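You operate a simulated robot arm through the tools that you are given. There is no shell and no other tool. Be economical: measure what you need, move in short steps, check, and stop when the job is done.

The job below is to be done with a simulated robot arm. You get a single attempt, and the scene is never put back.

## Task
Tighten the filter's clamp knobs in their numbered order, then open its feed.
Fine: no drip.

It is judged by the outcome, as a careful person would: the job done as asked, and still so three seconds after it is handed in. It fails if anything else is knocked over, pushed out of place, dropped, spilled or broken.

## Robot
A 7-joint arm with a two-finger parallel gripper, fixed in place. Base frame: the origin is at the foot of the arm, x ahead of it, y to its left, z up. Lengths are in mm, angles in rad, forces in N, time in s.
Its first joint turns from -2.897 to 2.897 rad. Payload 4.4 kg.
The tool frame sits at the grasp point between the pads (the TCP): z along the fingers, y along the line on which they close. The tips reach 23 mm beyond it. The gripper opens to 94 mm. The fingers are 38 mm wide and 10 mm thick; the gripper's body (54 by 96 mm) begins 39 mm behind the TCP.
Orientation is told as [roll, pitch, yaw] about the base's x, y, z axes, in that order, counted from this pose: with the fingers straight down and closing along the base's y, the tool's x points along the base's -x, its y along +y and its z along -z.

## Interface
- The arm moves only by the tool move_arm. Its argument "steps" is text: rows parted by semicolons, each of 7 numbers parted by spaces: the opening in per cent of the stroke, from 0 (shut) to 100 (fully open), then the shift along the tool's x, y, z in units of 50 mm (1.0 is 50 mm), then the turn, a rotation vector about the tool's x, y, z in units of 6 degrees (1.0 is 6 degrees). In form: hand x y z ax ay az; .... A call has 1 to 20 rows; each row shifts and turns the commanded pose from where the row before left it, along the tool's axes as they then stand. A call with a number of a shift or a turn outside -1 to 1 is refused whole. Rows are played at 5 a second. More than 50 mm and 0.15 rad between two rows, or a gripper value outside its range, and nothing of the call is played. Where a pose cannot be reached the arm comes as near as it can. A force on the tool above 40 N (or 10 N above the force at the start of the call, whichever is more), or a blocked arm, ends the call early, and 0.2 s more pass. The fingers move at their own pace (about 72 mm/s each) and stop on an object; they squeeze with about 34 N. The grip force told is the motor's: it shows also when the fingers shut on nothing. Time passes only in rows, and 0.2 s behind the last, so rows that do not move let the fingers close. The reply holds the time, the measured pose of the TCP, the force on the tool along the base axes, the opening and the grip force, in the units named above and with some noise, with the torque about the TCP (base axes, N m) and any sound that the robot's microphone picked up, and new pictures: "views" is both (left out), scene, wrist or none.
- Cameras (640 x 400 px; columns grow to the right, rows downward): "scene" is fixed at [220.3, 500.9, 1582.2]; the picture's right is [-0.03, -1.00, 0.00], its down [-0.60, 0.02, -0.80] and it looks along [0.80, -0.03, -0.60] (base axes); focal length 332 px, centre (320, 200). "wrist" rides on the gripper at [86, 16, -75] in the tool frame; the picture's right is [-0.18, 0.98, 0.00], its down [-0.58, -0.11, -0.81] and it looks along [-0.79, -0.15, 0.59] (tool axes); focal length 243 px, centre (320, 200). There is no depth. A picture from a camera that has moved, and an enlarged one, comes with that camera's place and axes in the base frame and with its lens.
- inspect(camera, box): a new picture of the part [left, top, right, bottom] of that camera's present view, enlarged. The clock stands still meanwhile.
- sign_off(): hands the job in; it is judged then, once.

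Work in short steps. Places have to be worked out from the pictures, the camera data and where the tool is seen: move nearer, look again, correct. Check each grasp and each placing, and mend what went wrong. You have 120 turns and 200 pictures in all, those below and enlarged ones among them. Open the gripper and draw the arm clear of the work before you hand the job in, unless the task says otherwise; then end with one line.

The tools are called after "Emit:" by a JSON object that holds its "method" and its "body". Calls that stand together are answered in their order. move_arm: Moves the arm, as the interface text tells. Its arguments: {"type":"object","properties":{"steps":{"type":"string"},"views":{"type":"string","enum":["both","scene","wrist","none"]}},"required":["steps"]} The other tools are called the same way: inspect (camera, box) takes an enlarged picture of a part of a camera's view; sign_off () hands the job in.

At the start:

```text
clock: 0.0
eef_pos: [661.6, 540.8, 1342.1]
ee_rot: [-0.001, -0.002, 0.0]
wrist_force: [-0.7, -0.1, -0.7]
ft_torque: [-0.03, -0.01, -0.01]
width: 94.0
grip_force: 0.0
```

scene: 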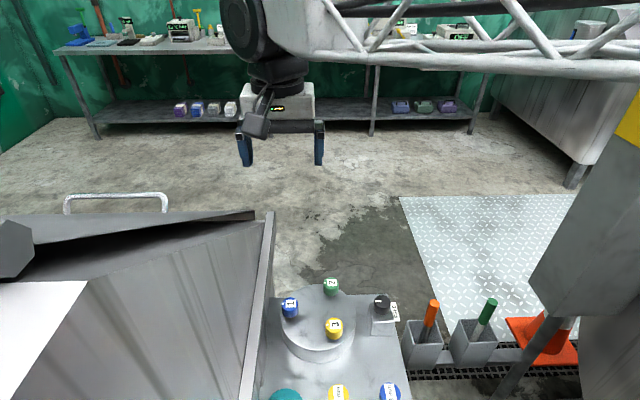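
wrist: 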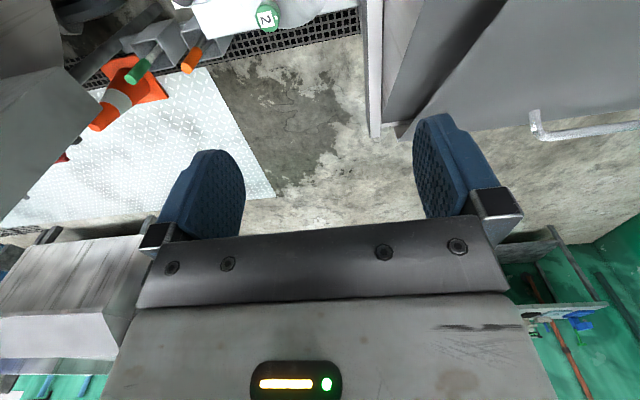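

I'll enlarge the area with the filter, to read the numbers and labels.

Emit:
{"method": "inspect", "body": {"camera": "scene", "box": [240, 260, 420, 372]}}

Emit:
{"method": "inspect", "body": {"camera": "scene", "box": [240, 320, 420, 400]}}

```text
3.56 times, centred on (330, 316) of scene
camera zoom: at [220.3, 500.9, 1582.2], right [-0.03, -1.0, 0.0], down [-0.6, 0.02, -0.8], along [0.8, -0.03, -0.6], focal length 1181 px, centre (284, -212)
```

zoom: 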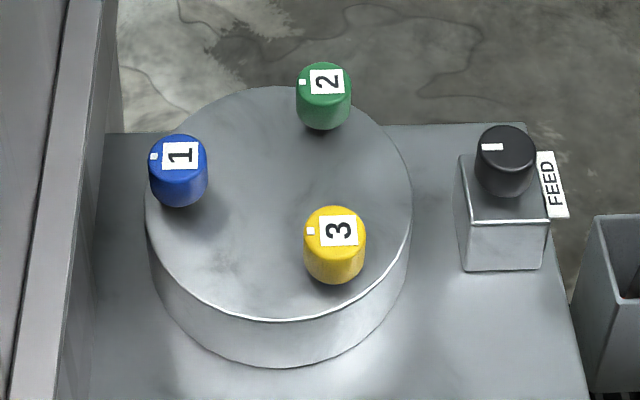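

```text
3.56 times, centred on (330, 360) of scene
camera zoom: at [220.3, 500.9, 1582.2], right [-0.03, -1.0, 0.0], down [-0.6, 0.02, -0.8], along [0.8, -0.03, -0.6], focal length 1181 px, centre (284, -369)
```

zoom: 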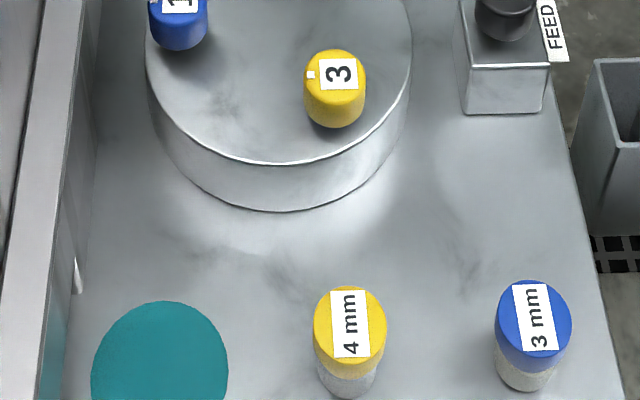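

Knob tops triangulate to about z≈998: knob 1 (648,546), knob 2 (690,458), knob 3 (596,458), feed (645,354). The wall edge lies at y≈605, z≈1028. I'll descend above knob 1 and look again.

Emit:
{"method": "move_arm", "body": {"steps": "100 0.27 0.1 1 0 0 0;100 0 0 1 0 0 0;100 0 0 1 0 0 0;100 0 0 1 0 0 0;100 0 0 0 0 0 0"}}

```text
refused: row 1 steps farther than a row can; nothing moved
```

Row 1's combined shift was too long; I split it.

Emit:
{"method": "move_arm", "body": {"steps": "100 0.27 0.1 0.5 0 0 0;100 0 0 1 0 0 0;100 0 0 1 0 0 0;100 0 0 1 0 0 0;100 0 0 0.5 0 0 0;100 0 0 0 0 0 0"}}

```text
clock: 1.4
eef_pos: [649.6, 545.1, 1144.1]
ee_rot: [0.002, 0.001, 0.0]
wrist_force: [-0.3, 0.8, 0.2]
ft_torque: [0.0, -0.02, 0.03]
width: 94.2
grip_force: 0.1
camera wrist: at [563.1, 560.0, 1217.8], right [0.18, 0.98, 0.0], down [0.58, -0.11, 0.81], along [0.79, -0.15, -0.59], focal length 243 px, centre (320, 200)
```

scene: 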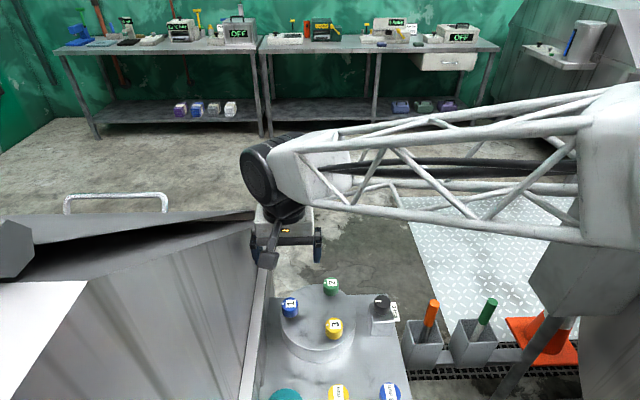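
wrist: 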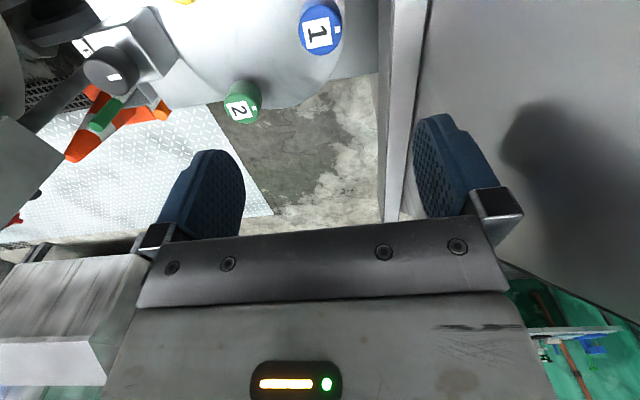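

The estimates disagree by about 10 mm in x, so I'll take precise pixels from enlarged pictures.

Emit:
{"method": "inspect", "body": {"camera": "wrist", "box": [60, 0, 380, 200]}}

Emit:
{"method": "inspect", "body": {"camera": "scene", "box": [230, 215, 410, 327]}}

```text
2.00 times, centred on (220, 100) of wrist
camera zoom: at [563.1, 560.0, 1217.8], right [0.18, 0.98, 0.0], down [0.58, -0.11, 0.81], along [0.79, -0.15, -0.59], focal length 485 px, centre (520, 400)
```

zoom: 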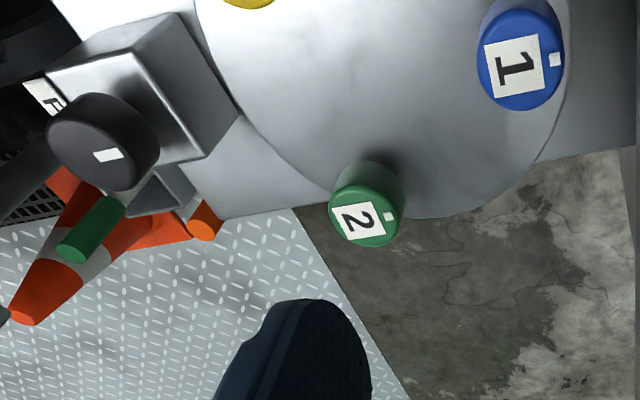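

```text
3.56 times, centred on (320, 271) of scene
camera zoom: at [220.3, 500.9, 1582.2], right [-0.03, -1.0, 0.0], down [-0.6, 0.02, -0.8], along [0.8, -0.03, -0.6], focal length 1181 px, centre (320, -52)
```

zoom: 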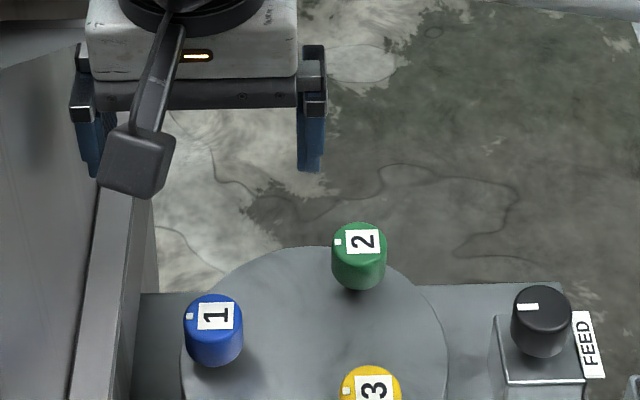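

Knob 1 is about (637,547), top z≈1000–1010. I'll move above it with tips near z≈1040, opening narrowed, and look.

Emit:
{"method": "move_arm", "body": {"steps": "60 0.25 0.05 0.7 0 0 0;60 0 0 0.9 0 0 0;60 0 0 0 0 0 0"}}

Emit:
{"method": "inspect", "body": {"camera": "scene", "box": [240, 215, 400, 315]}}

```text
clock: 2.2
eef_pos: [637.8, 548.6, 1062.4]
ee_rot: [0.0, 0.001, 0.0]
wrist_force: [0.2, -0.2, 0.1]
ft_torque: [-0.04, 0.01, -0.03]
width: 56.3
grip_force: 0.1
camera wrist: at [550.4, 563.4, 1136.4], right [0.18, 0.98, 0.0], down [0.58, -0.11, 0.81], along [0.79, -0.15, -0.59], focal length 243 px, centre (320, 200)
```

scene: 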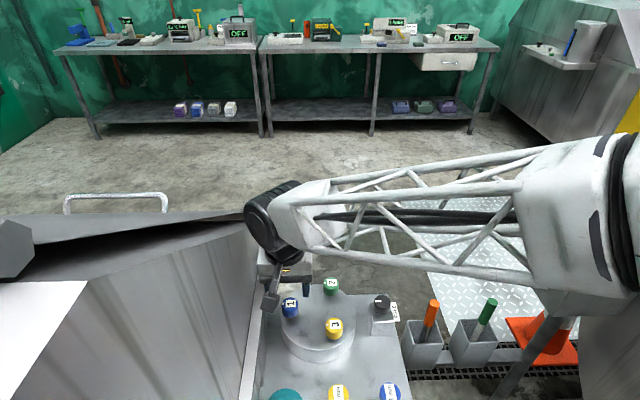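
wrist: 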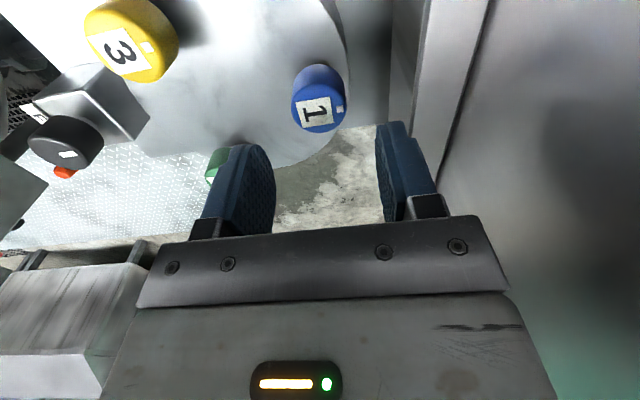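

```text
4.00 times, centred on (320, 265) of scene
camera zoom: at [220.3, 500.9, 1582.2], right [-0.03, -1.0, 0.0], down [-0.6, 0.02, -0.8], along [0.8, -0.03, -0.6], focal length 1329 px, centre (320, -60)
```

zoom: 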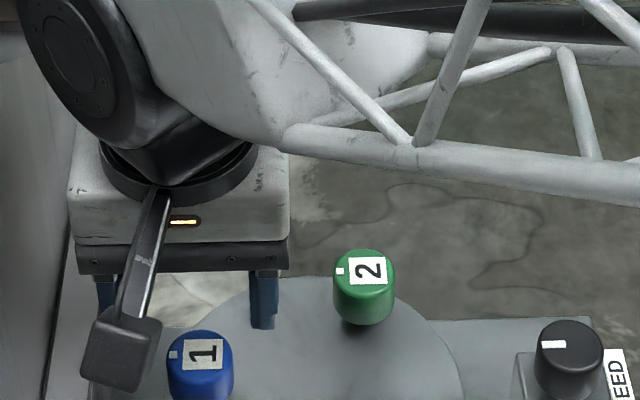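

Two wrist rays agree on knob 1 at (636,547, top ≈999); its base plate is about z≈975. The camera should stay away from the wall, so I pre-rotate −90° (anticlockwise) at height. That leaves a clockwise sweep back to 0.

Emit:
{"method": "move_arm", "body": {"steps": "60 0.036 -0.036 0 0 0 -1;60 0 0 0 0 0 -1;60 0 0 0 0 0 -1;60 0 0 0 0 0 -1;60 0 0 0 0 0 -1;60 0 0 0 0 0 -1;60 0 0 0 0 0 -1;60 0 0 0 0 0 -1;60 0 0 0 0 0 -1;60 0 0 0 0 0 -1;60 0 0 0 0 0 -1;60 0 0 0 0 0 -1;60 0 0 0 0 0 -1;60 0 0 0 0 0 -1;60 0 0 0 0 0 -1;60 0 0 0 0 0 0"}}

Emit:
{"method": "inspect", "body": {"camera": "scene", "box": [240, 215, 400, 315]}}

```text
clock: 5.6
eef_pos: [633.1, 546.5, 1062.0]
ee_rot: [-0.001, 0.001, 1.573]
wrist_force: [-0.6, 0.0, 0.2]
ft_torque: [-0.01, -0.04, 0.01]
width: 56.4
grip_force: 0.1
camera wrist: at [617.4, 459.1, 1137.4], right [-0.98, 0.18, 0.0], down [0.11, 0.58, 0.81], along [0.15, 0.79, -0.59], focal length 243 px, centre (320, 200)
```

scene: 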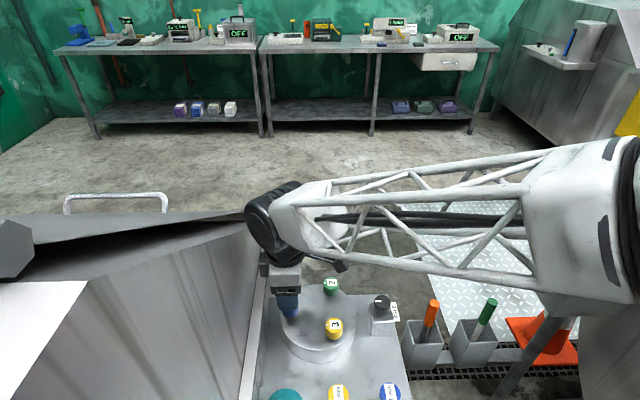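
wrist: 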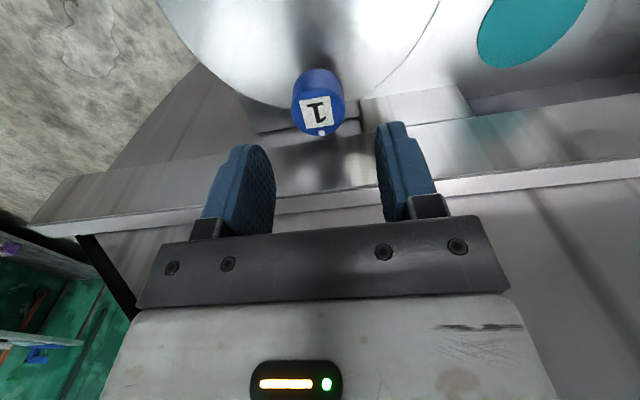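

```text
4.00 times, centred on (320, 265) of scene
camera zoom: at [220.3, 500.9, 1582.2], right [-0.03, -1.0, 0.0], down [-0.6, 0.02, -0.8], along [0.8, -0.03, -0.6], focal length 1329 px, centre (320, -60)
```

zoom: 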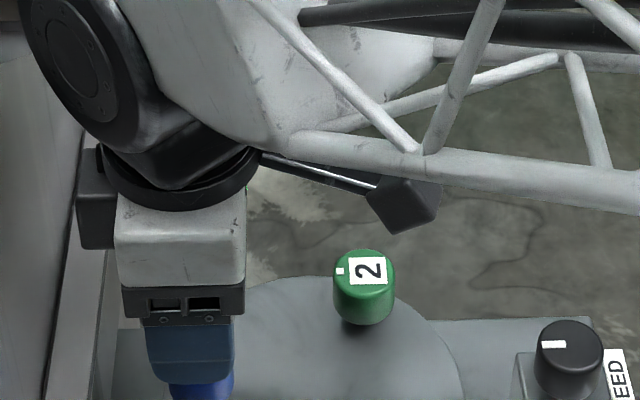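

Alignment is within about 1 mm. I'll descend to TCP z≈1003 so the pads span the knob's top 20 mm, then check before gripping.

Emit:
{"method": "move_arm", "body": {"steps": "60 0 -0.03 0.5 0 0 0;60 0 0 0.4 0 0 0;60 0 0 0.28 0 0 0;60 0 0 0 0 0 0"}}

Emit:
{"method": "inspect", "body": {"camera": "scene", "box": [240, 235, 400, 335]}}

```text
clock: 6.6
eef_pos: [635.7, 546.3, 1004.6]
ee_rot: [0.0, 0.0, 1.569]
wrist_force: [0.2, -0.1, -0.2]
ft_torque: [-0.01, -0.02, 0.03]
width: 56.4
grip_force: 0.0
camera wrist: at [619.0, 458.2, 1078.8], right [-0.98, 0.18, 0.0], down [0.11, 0.58, 0.81], along [0.15, 0.79, -0.59], focal length 243 px, centre (320, 200)
```

scene: 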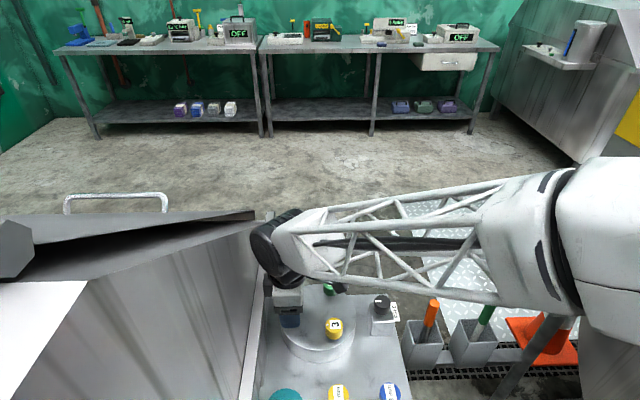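
wrist: 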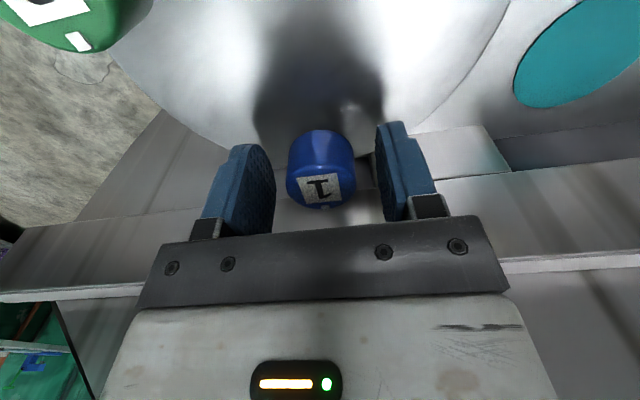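

```text
4.00 times, centred on (320, 285) of scene
camera zoom: at [220.3, 500.9, 1582.2], right [-0.03, -1.0, 0.0], down [-0.6, 0.02, -0.8], along [0.8, -0.03, -0.6], focal length 1329 px, centre (320, -140)
```

zoom: 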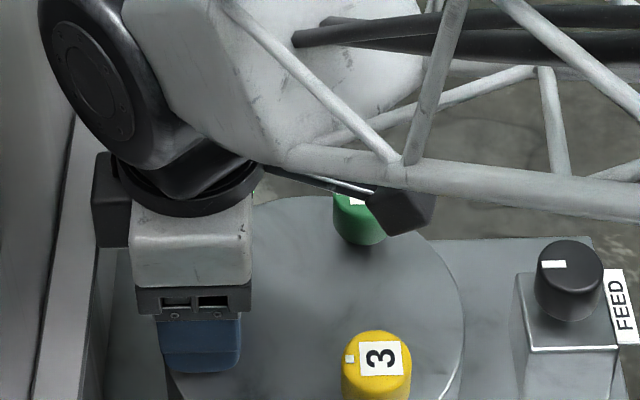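

The knob is centred between the pads. I close and check the grip.

Emit:
{"method": "move_arm", "body": {"steps": "0 0 0 0 0 0 0;0 0 0 0 0 0 0;0 0 0 0 0 0 0;0 0 0 0 0 0 0", "views": "none"}}

```text
clock: 7.6
eef_pos: [635.3, 545.8, 1003.8]
ee_rot: [0.001, 0.001, 1.569]
wrist_force: [-3.8, -0.6, -1.0]
ft_torque: [0.04, -0.43, 0.02]
width: 33.7
grip_force: 45.5
```

Gripped at 33.7 mm. I turn clockwise 18° and read the torque.

Emit:
{"method": "move_arm", "body": {"steps": "0 0 0 0 0 0 1;0 0 0 0 0 0 1;0 0 0 0 0 0 1", "views": "wrist"}}

```text
clock: 8.5
eef_pos: [633.0, 545.9, 1004.3]
ee_rot: [0.002, 0.001, 1.258]
wrist_force: [-9.2, -4.3, 4.3]
ft_torque: [-0.73, -0.03, 0.01]
width: 33.7
grip_force: 44.6
stopped in row 3: the force on the tool passed its limit at 41 N (the readings are from after the stop); the commanded pose is now the measured one
camera wrist: at [592.4, 467.7, 1078.9], right [-0.88, 0.48, 0.0], down [0.28, 0.52, 0.81], along [0.39, 0.71, -0.59], focal length 243 px, centre (320, 200)
```

wrist: 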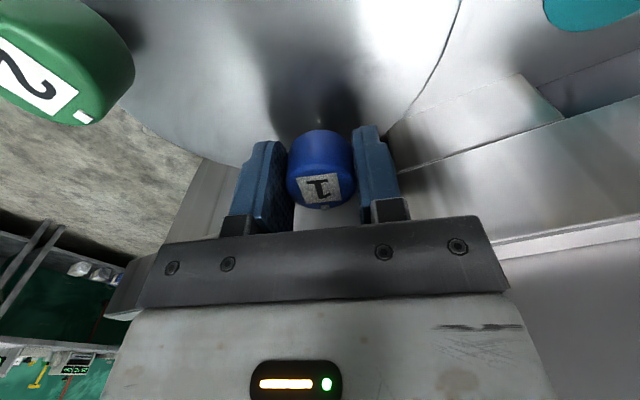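

The force limit tripped although the turn itself was completed, so the axis is probably off-centre. I'll open and look at the knob's offset.

Emit:
{"method": "move_arm", "body": {"steps": "60 0 0 0 0 0 0;60 0 0 0 0 0 0;60 0 0 0 0 0 0", "views": "none"}}

Emit:
{"method": "inspect", "body": {"camera": "wrist", "box": [220, 110, 420, 235]}}

Emit:
{"method": "inspect", "body": {"camera": "scene", "box": [240, 235, 400, 335]}}

```text
clock: 9.3
eef_pos: [635.3, 545.5, 1003.8]
ee_rot: [0.0, 0.003, 1.255]
wrist_force: [-0.5, -0.1, -0.1]
ft_torque: [-0.02, 0.0, 0.03]
width: 56.2
grip_force: 0.0
```

```text
3.20 times, centred on (320, 172) of wrist
camera zoom: at [592.7, 467.9, 1078.6], right [-0.88, 0.48, 0.0], down [0.28, 0.52, 0.81], along [0.39, 0.71, -0.59], focal length 776 px, centre (320, 288)
```

zoom: 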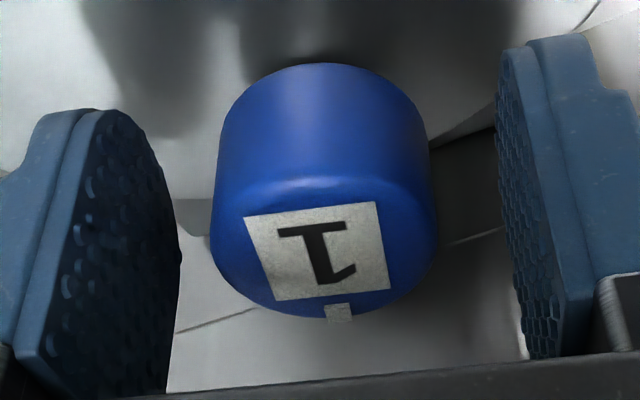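

```text
4.00 times, centred on (320, 285) of scene
camera zoom: at [220.3, 500.9, 1582.2], right [-0.03, -1.0, 0.0], down [-0.6, 0.02, -0.8], along [0.8, -0.03, -0.6], focal length 1329 px, centre (320, -140)
```

zoom: 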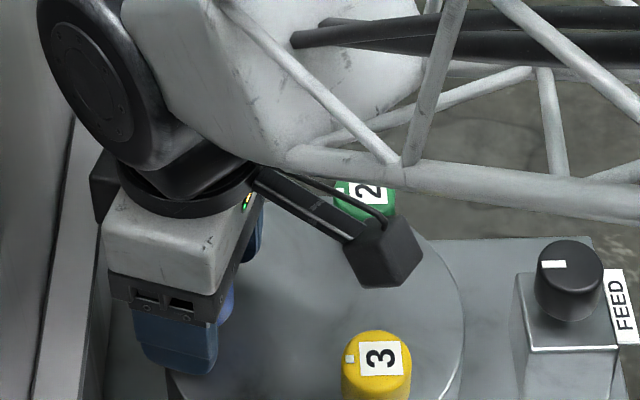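

The knob sits about 2 mm farther from the camera along tool −x. I correct that, regrip, and turn in smaller steps.

Emit:
{"method": "move_arm", "body": {"steps": "60 -0.045 0 0 0 0 0;0 0 0 0 0 0 0;0 0 0 0 0 0 0;0 0 0 0 0 0 0;0 0 0 0 0 0 0", "views": "none"}}

Emit:
{"method": "move_arm", "body": {"steps": "0 0 0 0 0 0 0.5;0 0 0 0 0 0 0.5", "views": "none"}}

```text
clock: 10.5
eef_pos: [634.9, 549.2, 1003.8]
ee_rot: [0.003, 0.003, 1.258]
wrist_force: [-2.9, 0.3, -3.0]
ft_torque: [-0.15, -0.38, -0.01]
width: 33.8
grip_force: 45.1
```

```text
clock: 11.1
eef_pos: [635.3, 548.2, 1003.9]
ee_rot: [0.001, 0.003, 1.152]
wrist_force: [-4.6, 9.4, -4.6]
ft_torque: [-0.03, -0.43, -0.02]
width: 33.7
grip_force: 45.0
```

Turning is free (no torque about z), but a lateral force of +9 N in y builds up. I shift about 1 mm along it to see whether it relaxes.

Emit:
{"method": "move_arm", "body": {"steps": "0 -0.014 0.017 0 0 0 0;0 0 0 0 0 0 0", "views": "none"}}

```text
clock: 11.7
eef_pos: [635.4, 548.1, 1003.5]
ee_rot: [0.0, 0.003, 1.151]
wrist_force: [-2.4, -7.7, -5.6]
ft_torque: [0.5, -0.71, 0.01]
width: 33.7
grip_force: 45.3
```

The lateral stiffness is about 17 N/mm. I'll neutralise and turn another 6° to estimate the axis offset from the force change.

Emit:
{"method": "move_arm", "body": {"steps": "0 0.012 0.0055 0 0 0 0;0 0 0 0 0 0 0", "views": "none"}}

Emit:
{"method": "move_arm", "body": {"steps": "0 0 0 0 0 0 0.5;0 0 0 0 0 0 0.5;0 0 0 0 0 0 0", "views": "none"}}

```text
clock: 12.3
eef_pos: [634.6, 548.4, 1003.7]
ee_rot: [-0.001, 0.001, 1.152]
wrist_force: [21.6, -0.5, -14.3]
ft_torque: [-0.99, -0.25, -0.01]
width: 34.2
grip_force: 45.3
```

```text
clock: 13.1
eef_pos: [636.5, 547.8, 1004.2]
ee_rot: [0.0, 0.0, 1.046]
wrist_force: [29.4, -1.7, -9.2]
ft_torque: [-0.74, -0.27, 0.02]
width: 33.7
grip_force: 44.6
```

Fx rose to +29 N, so x was over-corrected. I move +1 mm in x.

Emit:
{"method": "move_arm", "body": {"steps": "0 -0.01 -0.0173 0 0 0 0;0 0 0 0 0 0 0", "views": "none"}}

Emit:
{"method": "move_arm", "body": {"steps": "0 0 0 0 0 0 0.5;0 0 0 0 0 0 0.5;0 0 0 0 0 0 0", "views": "none"}}

```text
clock: 13.7
eef_pos: [635.1, 549.6, 1004.7]
ee_rot: [0.001, 0.002, 1.047]
wrist_force: [2.8, -19.3, 0.7]
ft_torque: [0.19, -0.59, 0.03]
width: 33.8
grip_force: 44.9
```

```text
clock: 14.5
eef_pos: [635.9, 548.7, 1004.2]
ee_rot: [0.0, 0.003, 0.94]
wrist_force: [4.4, -30.9, 1.9]
ft_torque: [-0.77, -0.12, 0.04]
width: 33.9
grip_force: 44.7
```

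The lateral forces couple, so regripping is cleaner. I open and re-close here, then read the closing-direction offset.

Emit:
{"method": "move_arm", "body": {"steps": "45 0 0 0 0 0 0;45 0 0 0 0 0 0;0 0 0 0 0 0 0;0 0 0 0 0 0 0;0 0 0 0 0 0 0", "views": "none"}}

Emit:
{"method": "move_arm", "body": {"steps": "0 0 0 0 0 0 0.5;0 0 0 0 0 0 0.5;0 0 0 0 0 0 0", "views": "wrist"}}

```text
clock: 15.7
eef_pos: [635.4, 548.0, 1004.3]
ee_rot: [0.001, 0.003, 0.942]
wrist_force: [15.8, -3.5, -2.3]
ft_torque: [-0.03, -0.72, 0.01]
width: 33.9
grip_force: 45.3
```

```text
clock: 16.5
eef_pos: [636.7, 548.1, 1004.9]
ee_rot: [0.001, 0.003, 0.837]
wrist_force: [26.3, 7.2, -3.7]
ft_torque: [-0.64, -0.05, 0.07]
width: 33.8
grip_force: 44.8
camera wrist: at [566.0, 494.3, 1078.7], right [-0.61, 0.79, 0.0], down [0.47, 0.36, 0.81], along [0.64, 0.49, -0.59], focal length 243 px, centre (320, 200)
```

wrist: 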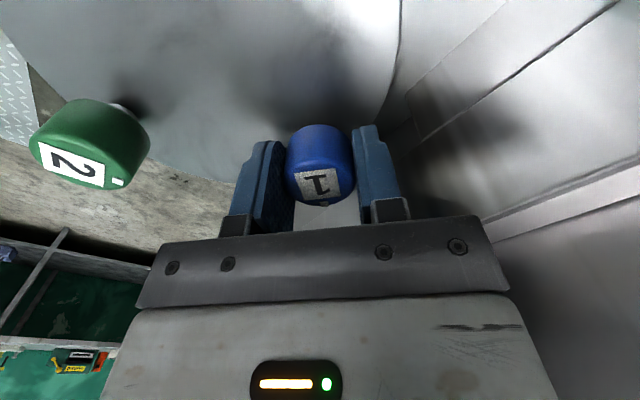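

Combining the closing-direction forces of three grips, the knob axis lies at about (635.1,545.6) in commanded coordinates, while I'm at (636,548.2). I recentre with the pads open and regrip.

Emit:
{"method": "move_arm", "body": {"steps": "45 0 0 0 0 0 0;45 0.052 -0.023 0 0 0 0;45 0 0 0 0 0 0;0 0 0 0 0 0 0;0 0 0 0 0 0 0;0 0 0 0 0 0 0", "views": "none"}}

Emit:
{"method": "move_arm", "body": {"steps": "0 0 0 0 0 0 0.5;0 0 0 0 0 0 0.5;0 0 0 0 0 0 0", "views": "none"}}

```text
clock: 17.9
eef_pos: [635.3, 546.7, 1005.0]
ee_rot: [0.001, 0.003, 0.837]
wrist_force: [-21.2, 15.7, 2.1]
ft_torque: [-0.08, -0.09, 0.05]
width: 33.7
grip_force: 45.6
```

```text
clock: 18.9
eef_pos: [632.9, 546.6, 1004.3]
ee_rot: [-0.001, 0.002, 0.733]
wrist_force: [-5.8, 7.8, -1.5]
ft_torque: [-0.04, -0.58, 0.02]
width: 33.8
grip_force: 45.1
stopped in row 3: the force on the tool passed its limit at 41 N (the readings are from after the stop); the commanded pose is now the measured one
```

The closing stiffness is really about 36 N/mm, which puts the knob axis at about (635.2,546.5), my original aim. I open and sample the pose a few times to average out noise.

Emit:
{"method": "move_arm", "body": {"steps": "45 0 0 0 0 0 0;45 0 0 0 0 0 0", "views": "none"}}

Emit:
{"method": "move_arm", "body": {"steps": "45 0 0 0 0 0 0", "views": "none"}}

Emit:
{"method": "move_arm", "body": {"steps": "45 0 0 0 0 0 0", "views": "none"}}

Emit:
{"method": "move_arm", "body": {"steps": "45 0 0 0 0 0 0", "views": "none"}}

Emit:
{"method": "move_arm", "body": {"steps": "45 0 0 0 0 0 0", "views": "none"}}

Emit:
{"method": "inspect", "body": {"camera": "wrist", "box": [220, 110, 420, 235]}}

```text
clock: 19.5
eef_pos: [633.7, 546.2, 1005.0]
ee_rot: [0.0, 0.002, 0.732]
wrist_force: [0.7, 0.4, 0.5]
ft_torque: [0.04, 0.04, 0.02]
width: 42.4
grip_force: 0.0
```

```text
clock: 19.9
eef_pos: [634.0, 547.1, 1005.2]
ee_rot: [0.0, 0.002, 0.732]
wrist_force: [-1.0, -0.4, 0.2]
ft_torque: [0.03, -0.02, 0.0]
width: 42.5
grip_force: 0.0
```

```text
clock: 20.3
eef_pos: [635.1, 546.2, 1004.5]
ee_rot: [0.0, 0.003, 0.733]
wrist_force: [-0.9, 0.3, 0.8]
ft_torque: [-0.01, -0.02, 0.01]
width: 42.3
grip_force: 0.1
```

```text
clock: 20.7
eef_pos: [634.6, 547.3, 1004.2]
ee_rot: [0.0, 0.001, 0.733]
wrist_force: [-0.4, 0.3, -0.4]
ft_torque: [-0.01, -0.02, 0.02]
width: 42.3
grip_force: 0.0
```

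```text
clock: 21.1
eef_pos: [634.8, 547.2, 1005.0]
ee_rot: [-0.001, 0.001, 0.733]
wrist_force: [0.1, 0.1, -0.3]
ft_torque: [-0.01, -0.03, 0.0]
width: 42.5
grip_force: 0.0
```

```text
3.20 times, centred on (320, 172) of wrist
camera zoom: at [559.2, 499.7, 1079.1], right [-0.52, 0.85, 0.0], down [0.51, 0.31, 0.81], along [0.69, 0.42, -0.59], focal length 776 px, centre (320, 288)
```

zoom: 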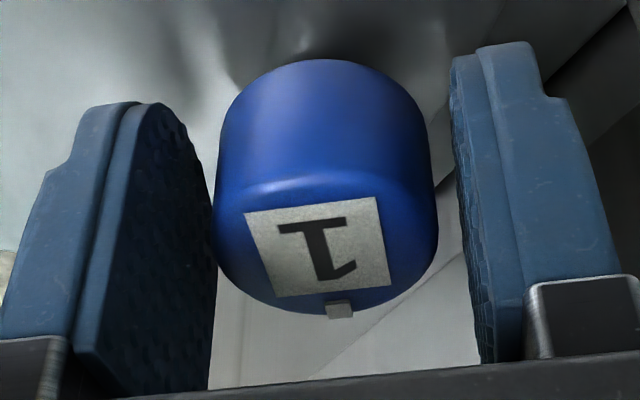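

The picture shows the knob has turned 48° with the gripper and sits about 0.3 mm toward +tool y. I nudge, grip, and read the force.

Emit:
{"method": "move_arm", "body": {"steps": "45 0 0.006 0 0 0 0;0 0 0 0 0 0 0;0 0 0 0 0 0 0;0 0 0 0 0 0 0", "views": "none"}}

Emit:
{"method": "move_arm", "body": {"steps": "0 0 0 0 0 0 0.33;0 0 0 0 0 0 0.33;0 0 0 0 0 0 0", "views": "none"}}

```text
clock: 22.1
eef_pos: [634.2, 546.5, 1005.0]
ee_rot: [-0.002, 0.002, 0.732]
wrist_force: [0.1, 0.0, -0.2]
ft_torque: [-0.34, -0.34, -0.02]
width: 34.0
grip_force: 44.8
```

```text
clock: 22.9
eef_pos: [634.5, 546.3, 1005.4]
ee_rot: [0.0, 0.002, 0.663]
wrist_force: [-6.2, -1.6, 8.9]
ft_torque: [-1.06, 0.67, 0.01]
width: 33.7
grip_force: 44.7
```

The grip is neutral now and forces stay small. I continue in 4° pieces.

Emit:
{"method": "move_arm", "body": {"steps": "0 0 0 0 0 0 0.33;0 0 0 0 0 0 0.33;0 0 0 0 0 0 0", "views": "none"}}

Emit:
{"method": "move_arm", "body": {"steps": "0 0 0 0 0 0 0.33;0 0 0 0 0 0 0.33;0 0 0 0 0 0 0", "views": "none"}}

Emit:
{"method": "move_arm", "body": {"steps": "0 0 0 0 0 0 0.33;0 0 0 0 0 0 0.33;0 0 0 0 0 0 0", "views": "none"}}

```text
clock: 23.7
eef_pos: [634.1, 547.8, 1004.1]
ee_rot: [0.0, 0.002, 0.594]
wrist_force: [-24.7, -9.1, 4.2]
ft_torque: [0.08, -0.59, -0.02]
width: 34.0
grip_force: 44.9
```

```text
clock: 24.5
eef_pos: [632.4, 547.8, 1004.8]
ee_rot: [0.0, 0.003, 0.525]
wrist_force: [-10.6, -2.8, 0.7]
ft_torque: [-0.12, 0.63, 0.01]
width: 33.6
grip_force: 45.3
```

```text
clock: 25.3
eef_pos: [633.8, 547.8, 1005.4]
ee_rot: [0.001, 0.0, 0.456]
wrist_force: [-6.1, 5.4, -7.3]
ft_torque: [0.95, -0.77, 0.0]
width: 33.8
grip_force: 45.3
```

Forces stay bounded, and 64° is turned. I continue toward yaw 0.

Emit:
{"method": "move_arm", "body": {"steps": "0 0 0 0 0 0 0.33;0 0 0 0 0 0 0;0 0 0 0 0 0 0.33;0 0 0 0 0 0 0;0 0 0 0 0 0 0.33;0 0 0 0 0 0 0", "views": "none"}}

Emit:
{"method": "move_arm", "body": {"steps": "0 0 0 0 0 0 0.33;0 0 0 0 0 0 0;0 0 0 0 0 0 0.33;0 0 0 0 0 0 0;0 0 0 0 0 0 0.33;0 0 0 0 0 0 0", "views": "wrist"}}

```text
clock: 26.7
eef_pos: [634.1, 547.3, 1004.2]
ee_rot: [0.0, 0.002, 0.353]
wrist_force: [3.5, 24.1, -13.6]
ft_torque: [0.28, 0.96, 0.01]
width: 33.8
grip_force: 45.2
```

```text
clock: 28.1
eef_pos: [633.6, 547.8, 1005.0]
ee_rot: [0.001, 0.004, 0.248]
wrist_force: [-8.9, 22.5, -5.4]
ft_torque: [0.44, 0.57, 0.05]
width: 33.9
grip_force: 45.0
camera wrist: at [546.0, 540.8, 1079.2], right [-0.06, 1.0, 0.0], down [0.59, 0.04, 0.81], along [0.8, 0.05, -0.59], focal length 243 px, centre (320, 200)
```

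wrist: 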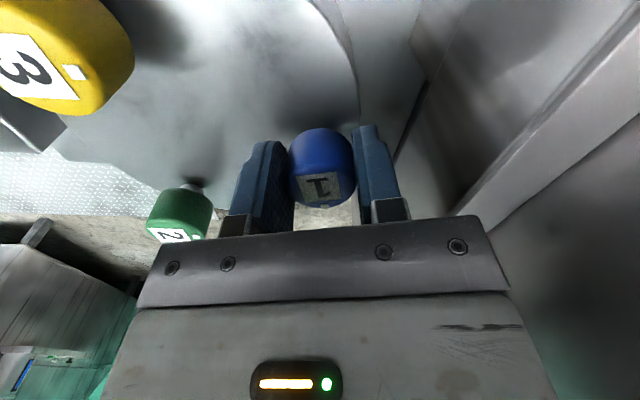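

76° turned. I relax the y force (+0.5 mm) and continue to 90°.

Emit:
{"method": "move_arm", "body": {"steps": "0 0 0.011 0 0 0 0;0 0 0 0 0 0 0.33;0 0 0 0 0 0 0;0 0 0 0 0 0 0.33;0 0 0 0 0 0 0;0 0 0 0 0 0 0.33;0 0 0 0 0 0 0", "views": "none"}}

Emit:
{"method": "move_arm", "body": {"steps": "0 0 0 0 0 0 0.33;0 0 0 0 0 0 0;0 0 0 0 0 0 0.33;0 0 0 0 0 0 0;0 0 0 0 0 0 0.34;0 0 0 0 0 0 0", "views": "none"}}

Emit:
{"method": "move_arm", "body": {"steps": "0 0 0 0 0 0 0.33;0 0 0 0 0 0 0;0 0 0 0 0 0 0.33;0 0 0 0 0 0 0;0 0 0 0 0 0 0.34;0 0 0 0 0 0 0", "views": "wrist"}}

```text
clock: 29.7
eef_pos: [633.4, 548.5, 1005.3]
ee_rot: [-0.003, 0.002, 0.143]
wrist_force: [-11.2, -1.8, -0.8]
ft_torque: [0.32, -0.41, 0.0]
width: 33.8
grip_force: 44.8
```

```text
clock: 31.1
eef_pos: [634.3, 547.0, 1004.2]
ee_rot: [0.0, 0.002, 0.04]
wrist_force: [-5.5, -22.7, 9.2]
ft_torque: [0.11, 0.65, -0.03]
width: 33.9
grip_force: 45.2
```

```text
clock: 32.5
eef_pos: [634.0, 549.5, 1005.1]
ee_rot: [-0.002, 0.0, -0.066]
wrist_force: [3.9, 5.1, 14.1]
ft_torque: [-0.24, -0.3, 0.51]
width: 33.8
grip_force: 44.9
camera wrist: at [548.4, 568.5, 1079.0], right [0.25, 0.97, 0.0], down [0.57, -0.15, 0.81], along [0.78, -0.2, -0.59], focal length 243 px, centre (320, 200)
```

wrist: 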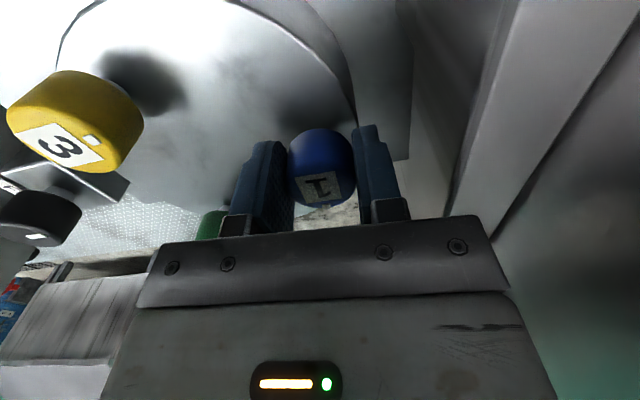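

A torque of 0.51 N·m about z appears now, so the knob is coming tight at about 90°. I press 2° more to see whether it climbs.

Emit:
{"method": "move_arm", "body": {"steps": "0 0 0 0 0 0 0.33;0 0 0 0 0 0 0", "views": "none"}}

```text
clock: 33.1
eef_pos: [632.7, 547.2, 1004.3]
ee_rot: [-0.001, 0.0, -0.098]
wrist_force: [-4.3, 17.9, 15.6]
ft_torque: [0.59, 0.15, 0.49]
width: 33.8
grip_force: 45.0
```

The torque has plateaued at 0.5, so the knob is on its stop. I release, rise, and look.

Emit:
{"method": "move_arm", "body": {"steps": "60 0 0 0 0 0 0;60 0 0 0 0 0 0;60 0 0 -0.8 0 0 0;60 0 0 -0.8 0 0 0;60 0 0 0 0 0 0", "views": "both"}}

Emit:
{"method": "inspect", "body": {"camera": "wrist", "box": [40, 0, 400, 225]}}

Emit:
{"method": "inspect", "body": {"camera": "scene", "box": [240, 250, 400, 350]}}

```text
clock: 34.3
eef_pos: [634.2, 548.0, 1084.1]
ee_rot: [0.001, 0.001, -0.1]
wrist_force: [0.6, 0.6, 0.5]
ft_torque: [-0.01, -0.02, -0.01]
width: 56.3
grip_force: 0.0
camera wrist: at [550.2, 571.5, 1158.0], right [0.28, 0.96, 0.0], down [0.57, -0.17, 0.81], along [0.77, -0.23, -0.59], focal length 243 px, centre (320, 200)
```

scene: 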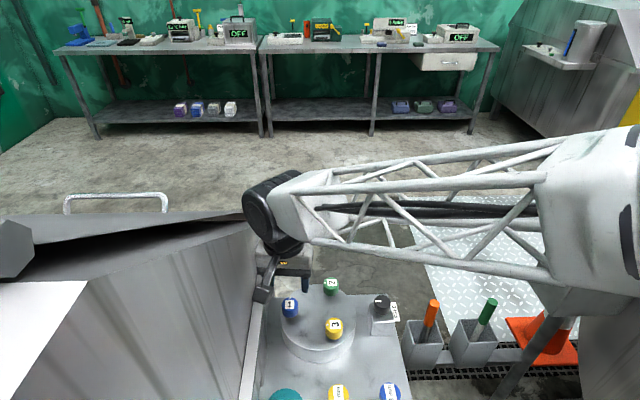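
wrist: 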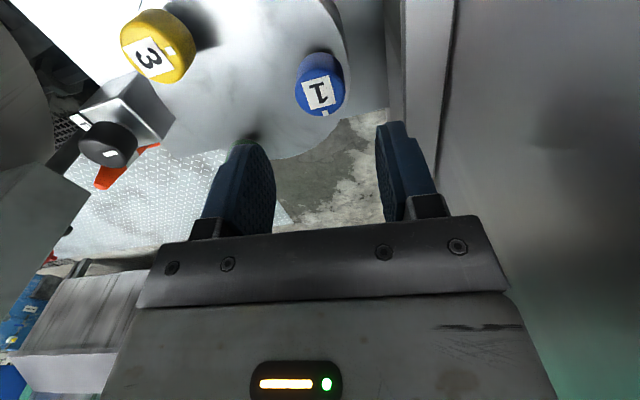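

```text
1.78 times, centred on (220, 112) of wrist
camera zoom: at [550.2, 571.5, 1158.0], right [0.28, 0.96, 0.0], down [0.57, -0.17, 0.81], along [0.77, -0.23, -0.59], focal length 431 px, centre (498, 356)
```

zoom: 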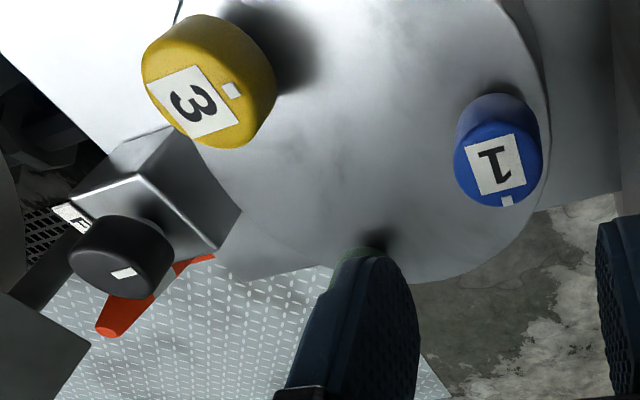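

```text
4.00 times, centred on (320, 300) of scene
camera zoom: at [220.3, 500.9, 1582.2], right [-0.03, -1.0, 0.0], down [-0.6, 0.02, -0.8], along [0.8, -0.03, -0.6], focal length 1329 px, centre (320, -200)
```

zoom: 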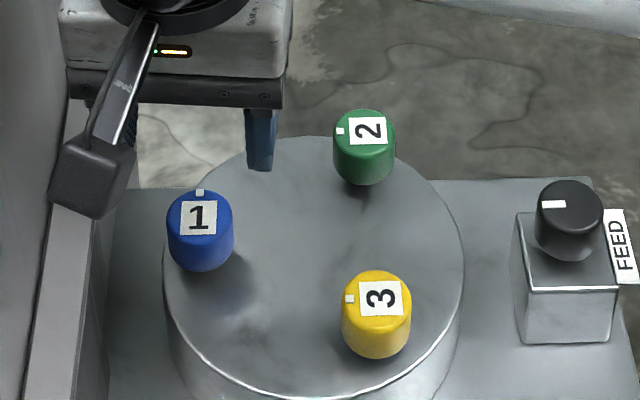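

Knob 1 is tight (its label is turned 90° and upright). The pattern is an equilateral triangle, which puts knob 2 at about (685.8,459.3) and knob 3 at (584.6,459.3). I go above knob 2 and pre-rotate to yaw 90°.

Emit:
{"method": "move_arm", "body": {"steps": "60 -0.398 -0.551 0 0 0 0;60 -0.398 -0.551 0 0 0 0;60 -0.398 -0.551 0 0 0 0;60 0 0 0 0 0 -1;60 0 0 0 0 0 -1;60 0 0 0 0 0 -1;60 0 0 0 0 0 -1;60 0 0 0 0 0 -1;60 0 0 0 0 0 -1;60 0 0 0 0 0 -1;60 0 0 0 0 0 -1;60 0 0 0 0 0 -1;60 0 0 0 0 0 -1;60 0 0 0 0 0 -1;60 0 0 0 0 0 -1;60 0 0 0 0 0 -1;60 0 0 0 0 0 -1;60 0 0 0 0 0 -1;60 0 0 0 0 0 -1", "views": "none"}}

Emit:
{"method": "move_arm", "body": {"steps": "60 0 0 0.5 0 0 0;60 0 0 0 0 0 0", "views": "both"}}

Emit:
{"method": "inspect", "body": {"camera": "wrist", "box": [220, 40, 420, 165]}}

```text
clock: 38.3
eef_pos: [685.8, 460.1, 1084.3]
ee_rot: [0.001, 0.001, 1.578]
wrist_force: [0.7, -0.2, -0.6]
ft_torque: [-0.01, -0.02, 0.0]
width: 56.4
grip_force: 0.0
```

```text
clock: 38.9
eef_pos: [684.9, 459.4, 1060.5]
ee_rot: [0.001, 0.001, 1.577]
wrist_force: [-0.6, 0.2, 2.0]
ft_torque: [0.0, -0.01, 0.01]
width: 56.5
grip_force: 0.1
camera wrist: at [669.0, 371.5, 1134.4], right [-0.98, 0.18, 0.0], down [0.11, 0.58, 0.81], along [0.14, 0.79, -0.59], focal length 243 px, centre (320, 200)
```

scene: 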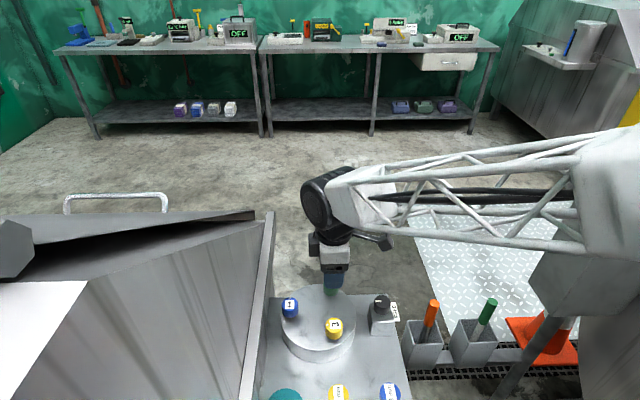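
wrist: 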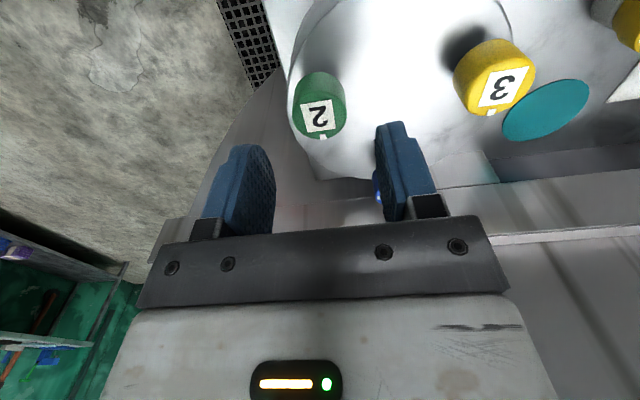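

```text
3.20 times, centred on (320, 102) of wrist
camera zoom: at [669.0, 371.5, 1134.4], right [-0.98, 0.18, 0.0], down [0.11, 0.58, 0.81], along [0.14, 0.79, -0.59], focal length 776 px, centre (320, 512)
```

zoom: 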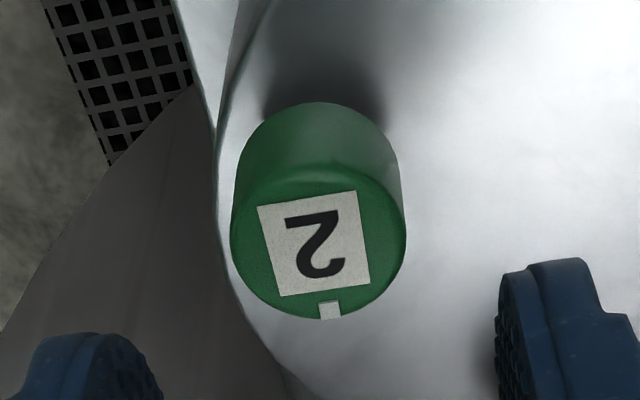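

Knob 2 appears about 0.9 mm toward +x. I adjust and descend to z≈1005, then compare with knob 1's neutral picture.

Emit:
{"method": "move_arm", "body": {"steps": "60 0 -0.017 0.5 0 0 0;60 0 0 0.4 0 0 0;60 0 0 0.22 0 0 0;60 0 0 0 0 0 0", "views": "none"}}

Emit:
{"method": "inspect", "body": {"camera": "wrist", "box": [220, 110, 420, 235]}}

```text
clock: 39.9
eef_pos: [686.4, 458.4, 1003.4]
ee_rot: [0.003, 0.0, 1.575]
wrist_force: [0.4, -0.1, 0.6]
ft_torque: [0.03, 0.01, 0.01]
width: 56.5
grip_force: 0.0
```

```text
3.20 times, centred on (320, 172) of wrist
camera zoom: at [669.8, 371.1, 1078.0], right [-0.98, 0.18, 0.0], down [0.11, 0.58, 0.81], along [0.14, 0.79, -0.59], focal length 776 px, centre (320, 288)
```

zoom: 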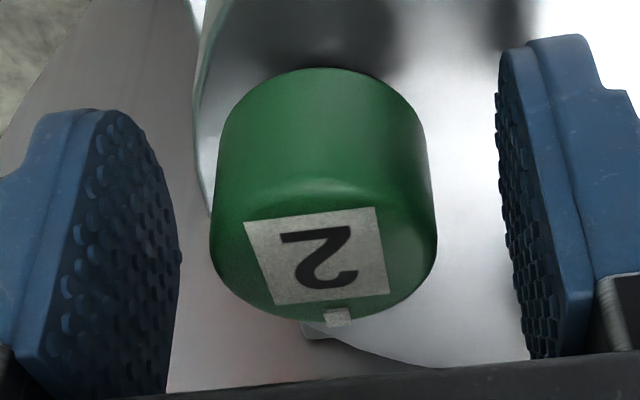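

The picture matches the neutral one for knob 1. I grip and start the slow clockwise turn.

Emit:
{"method": "move_arm", "body": {"steps": "0 0 0 0 0 0 0;0 0 0 0 0 0 0;0 0 0 0 0 0 0;0 0 0 0 0 0 0", "views": "none"}}

Emit:
{"method": "move_arm", "body": {"steps": "0 0 0 0 0 0 0.33;0 0 0 0 0 0 0;0 0 0 0 0 0 0.33;0 0 0 0 0 0 0;0 0 0 0 0 0 0.33;0 0 0 0 0 0 0", "views": "none"}}

Emit:
{"method": "move_arm", "body": {"steps": "0 0 0 0 0 0 0.33;0 0 0 0 0 0 0;0 0 0 0 0 0 0.33;0 0 0 0 0 0 0;0 0 0 0 0 0 0.33;0 0 0 0 0 0 0", "views": "none"}}

```text
clock: 40.9
eef_pos: [684.9, 459.3, 1003.7]
ee_rot: [0.003, 0.002, 1.577]
wrist_force: [-3.6, -0.4, -2.1]
ft_torque: [0.09, -0.48, 0.0]
width: 34.1
grip_force: 44.5
```

```text
clock: 42.3
eef_pos: [685.9, 459.5, 1003.4]
ee_rot: [0.001, 0.0, 1.473]
wrist_force: [-28.1, -1.0, -0.7]
ft_torque: [0.55, -0.28, 0.09]
width: 33.9
grip_force: 45.6
```

```text
clock: 43.1
eef_pos: [684.6, 459.0, 1002.5]
ee_rot: [0.001, 0.001, 1.412]
wrist_force: [-10.6, -1.8, 5.1]
ft_torque: [0.31, -0.49, 0.0]
width: 33.9
grip_force: 44.8
stopped in row 3: the force on the tool passed its limit at 42 N (the readings are from after the stop); the commanded pose is now the measured one
```

Fx grew steadily negative, which implies the knob is a bit farther (+y) than the TCP. I open, shift about 1.5 mm that way, and check centring.

Emit:
{"method": "move_arm", "body": {"steps": "45 0 0 0 0 0 0;45 -0.03 0 -0.02 0 0 0;45 0 0 0 0 0 0", "views": "none"}}

Emit:
{"method": "inspect", "body": {"camera": "wrist", "box": [220, 110, 420, 235]}}

```text
clock: 43.9
eef_pos: [685.7, 460.7, 1003.1]
ee_rot: [0.002, 0.001, 1.411]
wrist_force: [-0.7, -0.6, 0.0]
ft_torque: [0.0, 0.02, 0.02]
width: 42.5
grip_force: 0.1
```

```text
3.20 times, centred on (320, 172) of wrist
camera zoom: at [656.0, 376.6, 1079.2], right [-0.94, 0.34, 0.0], down [0.2, 0.56, 0.81], along [0.27, 0.76, -0.59], focal length 776 px, centre (320, 288)
```

zoom: 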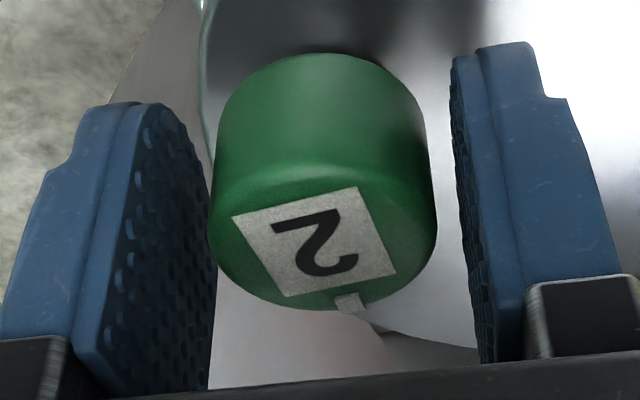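

The label now tilts relative to the gripper, so knob 2 slipped in the pads for much of that turn. I recentre to knob 1's neutral picture (back 0.7 mm), regrip, and turn a little while watching.

Emit:
{"method": "move_arm", "body": {"steps": "45 0.014 0 0.02 0 0 0;0 0 0 0 0 0 0;0 0 0 0 0 0 0;0 0 0 0 0 0 0;0 0 0 0 0 0 0", "views": "none"}}

Emit:
{"method": "move_arm", "body": {"steps": "0 0 0 0 0 0 0.33;0 0 0 0 0 0 0;0 0 0 0 0 0 0.33;0 0 0 0 0 0 0", "views": "none"}}

Emit:
{"method": "inspect", "body": {"camera": "wrist", "box": [220, 110, 420, 235]}}

```text
clock: 45.1
eef_pos: [685.9, 459.4, 1003.1]
ee_rot: [0.002, 0.001, 1.412]
wrist_force: [3.1, 0.9, -2.1]
ft_torque: [0.19, -0.63, 0.0]
width: 33.4
grip_force: 45.2
```

```text
clock: 46.1
eef_pos: [684.9, 459.6, 1004.2]
ee_rot: [0.001, 0.001, 1.345]
wrist_force: [-6.3, 9.7, 7.1]
ft_torque: [-0.62, -0.18, 0.01]
width: 33.4
grip_force: 45.6
```

```text
3.20 times, centred on (320, 172) of wrist
camera zoom: at [649.9, 378.2, 1077.9], right [-0.92, 0.4, 0.0], down [0.24, 0.54, 0.81], along [0.32, 0.74, -0.59], focal length 776 px, centre (320, 288)
```

zoom: 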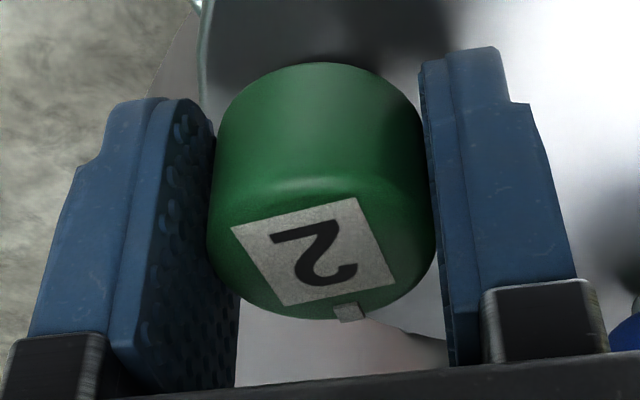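

The knob is now turning with the gripper. I continue.

Emit:
{"method": "move_arm", "body": {"steps": "0 0 0 0 0 0 0.33;0 0 0 0 0 0 0;0 0 0 0 0 0 0.33;0 0 0 0 0 0 0;0 0 0 0 0 0 0.34;0 0 0 0 0 0 0", "views": "none"}}

Emit:
{"method": "move_arm", "body": {"steps": "0 0 0 0 0 0 0.33;0 0 0 0 0 0 0;0 0 0 0 0 0 0.33;0 0 0 0 0 0 0;0 0 0 0 0 0 0.34;0 0 0 0 0 0 0", "views": "none"}}

Emit:
{"method": "move_arm", "body": {"steps": "0 0 0 0 0 0 0.33;0 0 0 0 0 0 0;0 0 0 0 0 0 0.33;0 0 0 0 0 0 0;0 0 0 0 0 0 0.34;0 0 0 0 0 0 0", "views": "none"}}

```text
clock: 47.3
eef_pos: [683.7, 460.4, 1002.3]
ee_rot: [0.002, 0.002, 1.248]
wrist_force: [-10.8, 1.4, 5.7]
ft_torque: [0.03, -0.54, 0.04]
width: 33.4
grip_force: 44.6
stopped in row 5: the force on the tool passed its limit at 41 N (the readings are from after the stop); the commanded pose is now the measured one
```

```text
clock: 48.7
eef_pos: [686.1, 459.3, 1003.6]
ee_rot: [0.003, 0.001, 1.144]
wrist_force: [-21.4, -1.5, 10.1]
ft_torque: [-0.38, -0.17, 0.09]
width: 33.5
grip_force: 45.3
```

```text
clock: 49.6
eef_pos: [685.3, 460.4, 1003.8]
ee_rot: [0.0, 0.003, 1.073]
wrist_force: [-10.8, -2.3, 7.5]
ft_torque: [-0.45, -0.28, -0.03]
width: 33.4
grip_force: 45.0
stopped in row 4: the force on the tool passed its limit at 41 N (the readings are from after the stop); the commanded pose is now the measured one
```

Fx again builds up negative with each turn, so the knob axis is still farther from the camera than the TCP. I regrip 2.5 mm farther along tool −x.

Emit:
{"method": "move_arm", "body": {"steps": "45 0 0 0 0 0 0;45 -0.05 0 0 0 0 0;45 0 0 0 0 0 0", "views": "none"}}

Emit:
{"method": "inspect", "body": {"camera": "wrist", "box": [220, 110, 420, 235]}}

Emit:
{"method": "move_arm", "body": {"steps": "0 0 0 0 0 0 0;0 0 0 0 0 0 0;0 0 0 0 0 0 0;0 0 0 0 0 0 0", "views": "none"}}

Emit:
{"method": "move_arm", "body": {"steps": "0 0 0 0 0 0 0.33;0 0 0 0 0 0 0;0 0 0 0 0 0 0.33;0 0 0 0 0 0 0;0 0 0 0 0 0 0.34;0 0 0 0 0 0 0", "views": "none"}}

```text
clock: 50.4
eef_pos: [687.5, 462.7, 1002.6]
ee_rot: [0.002, 0.001, 1.072]
wrist_force: [-0.1, 0.2, 0.1]
ft_torque: [-0.02, 0.01, -0.02]
width: 42.3
grip_force: 0.0
```

```text
3.20 times, centred on (320, 172) of wrist
camera zoom: at [631.8, 392.8, 1077.6], right [-0.78, 0.63, 0.0], down [0.38, 0.46, 0.8], along [0.51, 0.63, -0.59], focal length 776 px, centre (320, 288)
```

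zoom: 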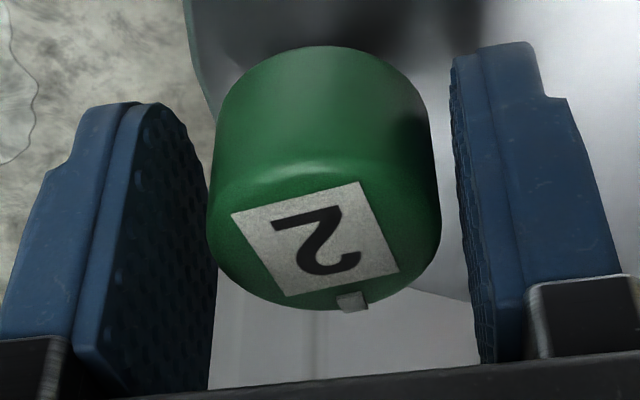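

```text
clock: 51.4
eef_pos: [685.6, 463.0, 1002.5]
ee_rot: [0.002, 0.005, 1.074]
wrist_force: [-29.1, 12.6, 4.8]
ft_torque: [-0.36, -0.05, -0.06]
width: 33.7
grip_force: 45.5
```

```text
clock: 52.8
eef_pos: [685.8, 462.7, 1003.4]
ee_rot: [0.002, 0.005, 0.967]
wrist_force: [-38.2, 7.9, 5.9]
ft_torque: [0.23, -0.25, -0.05]
width: 33.3
grip_force: 45.0
```

The build-up rate is now small; what remains is a steady closing offset. I shift +0.9 mm along tool y and continue.

Emit:
{"method": "move_arm", "body": {"steps": "0 0 0.009 0 0 0 0;0 0 0.009 0 0 0 0;0 0 0 0 0 0 0", "views": "none"}}

Emit:
{"method": "move_arm", "body": {"steps": "0 0 0 0 0 0 0.33;0 0 0 0 0 0 0;0 0 0 0 0 0 0.33;0 0 0 0 0 0 0;0 0 0 0 0 0 0.34;0 0 0 0 0 0 0", "views": "none"}}

Emit:
{"method": "move_arm", "body": {"steps": "0 0 0 0 0 0 0.33;0 0 0 0 0 0 0;0 0 0 0 0 0 0.33;0 0 0 0 0 0 0;0 0 0 0 0 0 0.34;0 0 0 0 0 0 0", "views": "none"}}

```text
clock: 53.6
eef_pos: [687.1, 460.7, 1002.3]
ee_rot: [0.003, 0.003, 0.97]
wrist_force: [-15.3, -10.7, 0.2]
ft_torque: [-0.31, -0.28, -0.03]
width: 33.1
grip_force: 45.4
```

```text
clock: 55.0
eef_pos: [687.2, 462.7, 1001.5]
ee_rot: [0.0, 0.004, 0.864]
wrist_force: [7.8, -20.7, -7.6]
ft_torque: [0.0, -0.43, 0.02]
width: 33.1
grip_force: 45.2
```

```text
clock: 56.4
eef_pos: [686.9, 463.2, 1001.8]
ee_rot: [0.002, 0.003, 0.759]
wrist_force: [21.3, -26.2, -16.0]
ft_torque: [-0.16, -0.22, 0.04]
width: 33.0
grip_force: 44.6
```

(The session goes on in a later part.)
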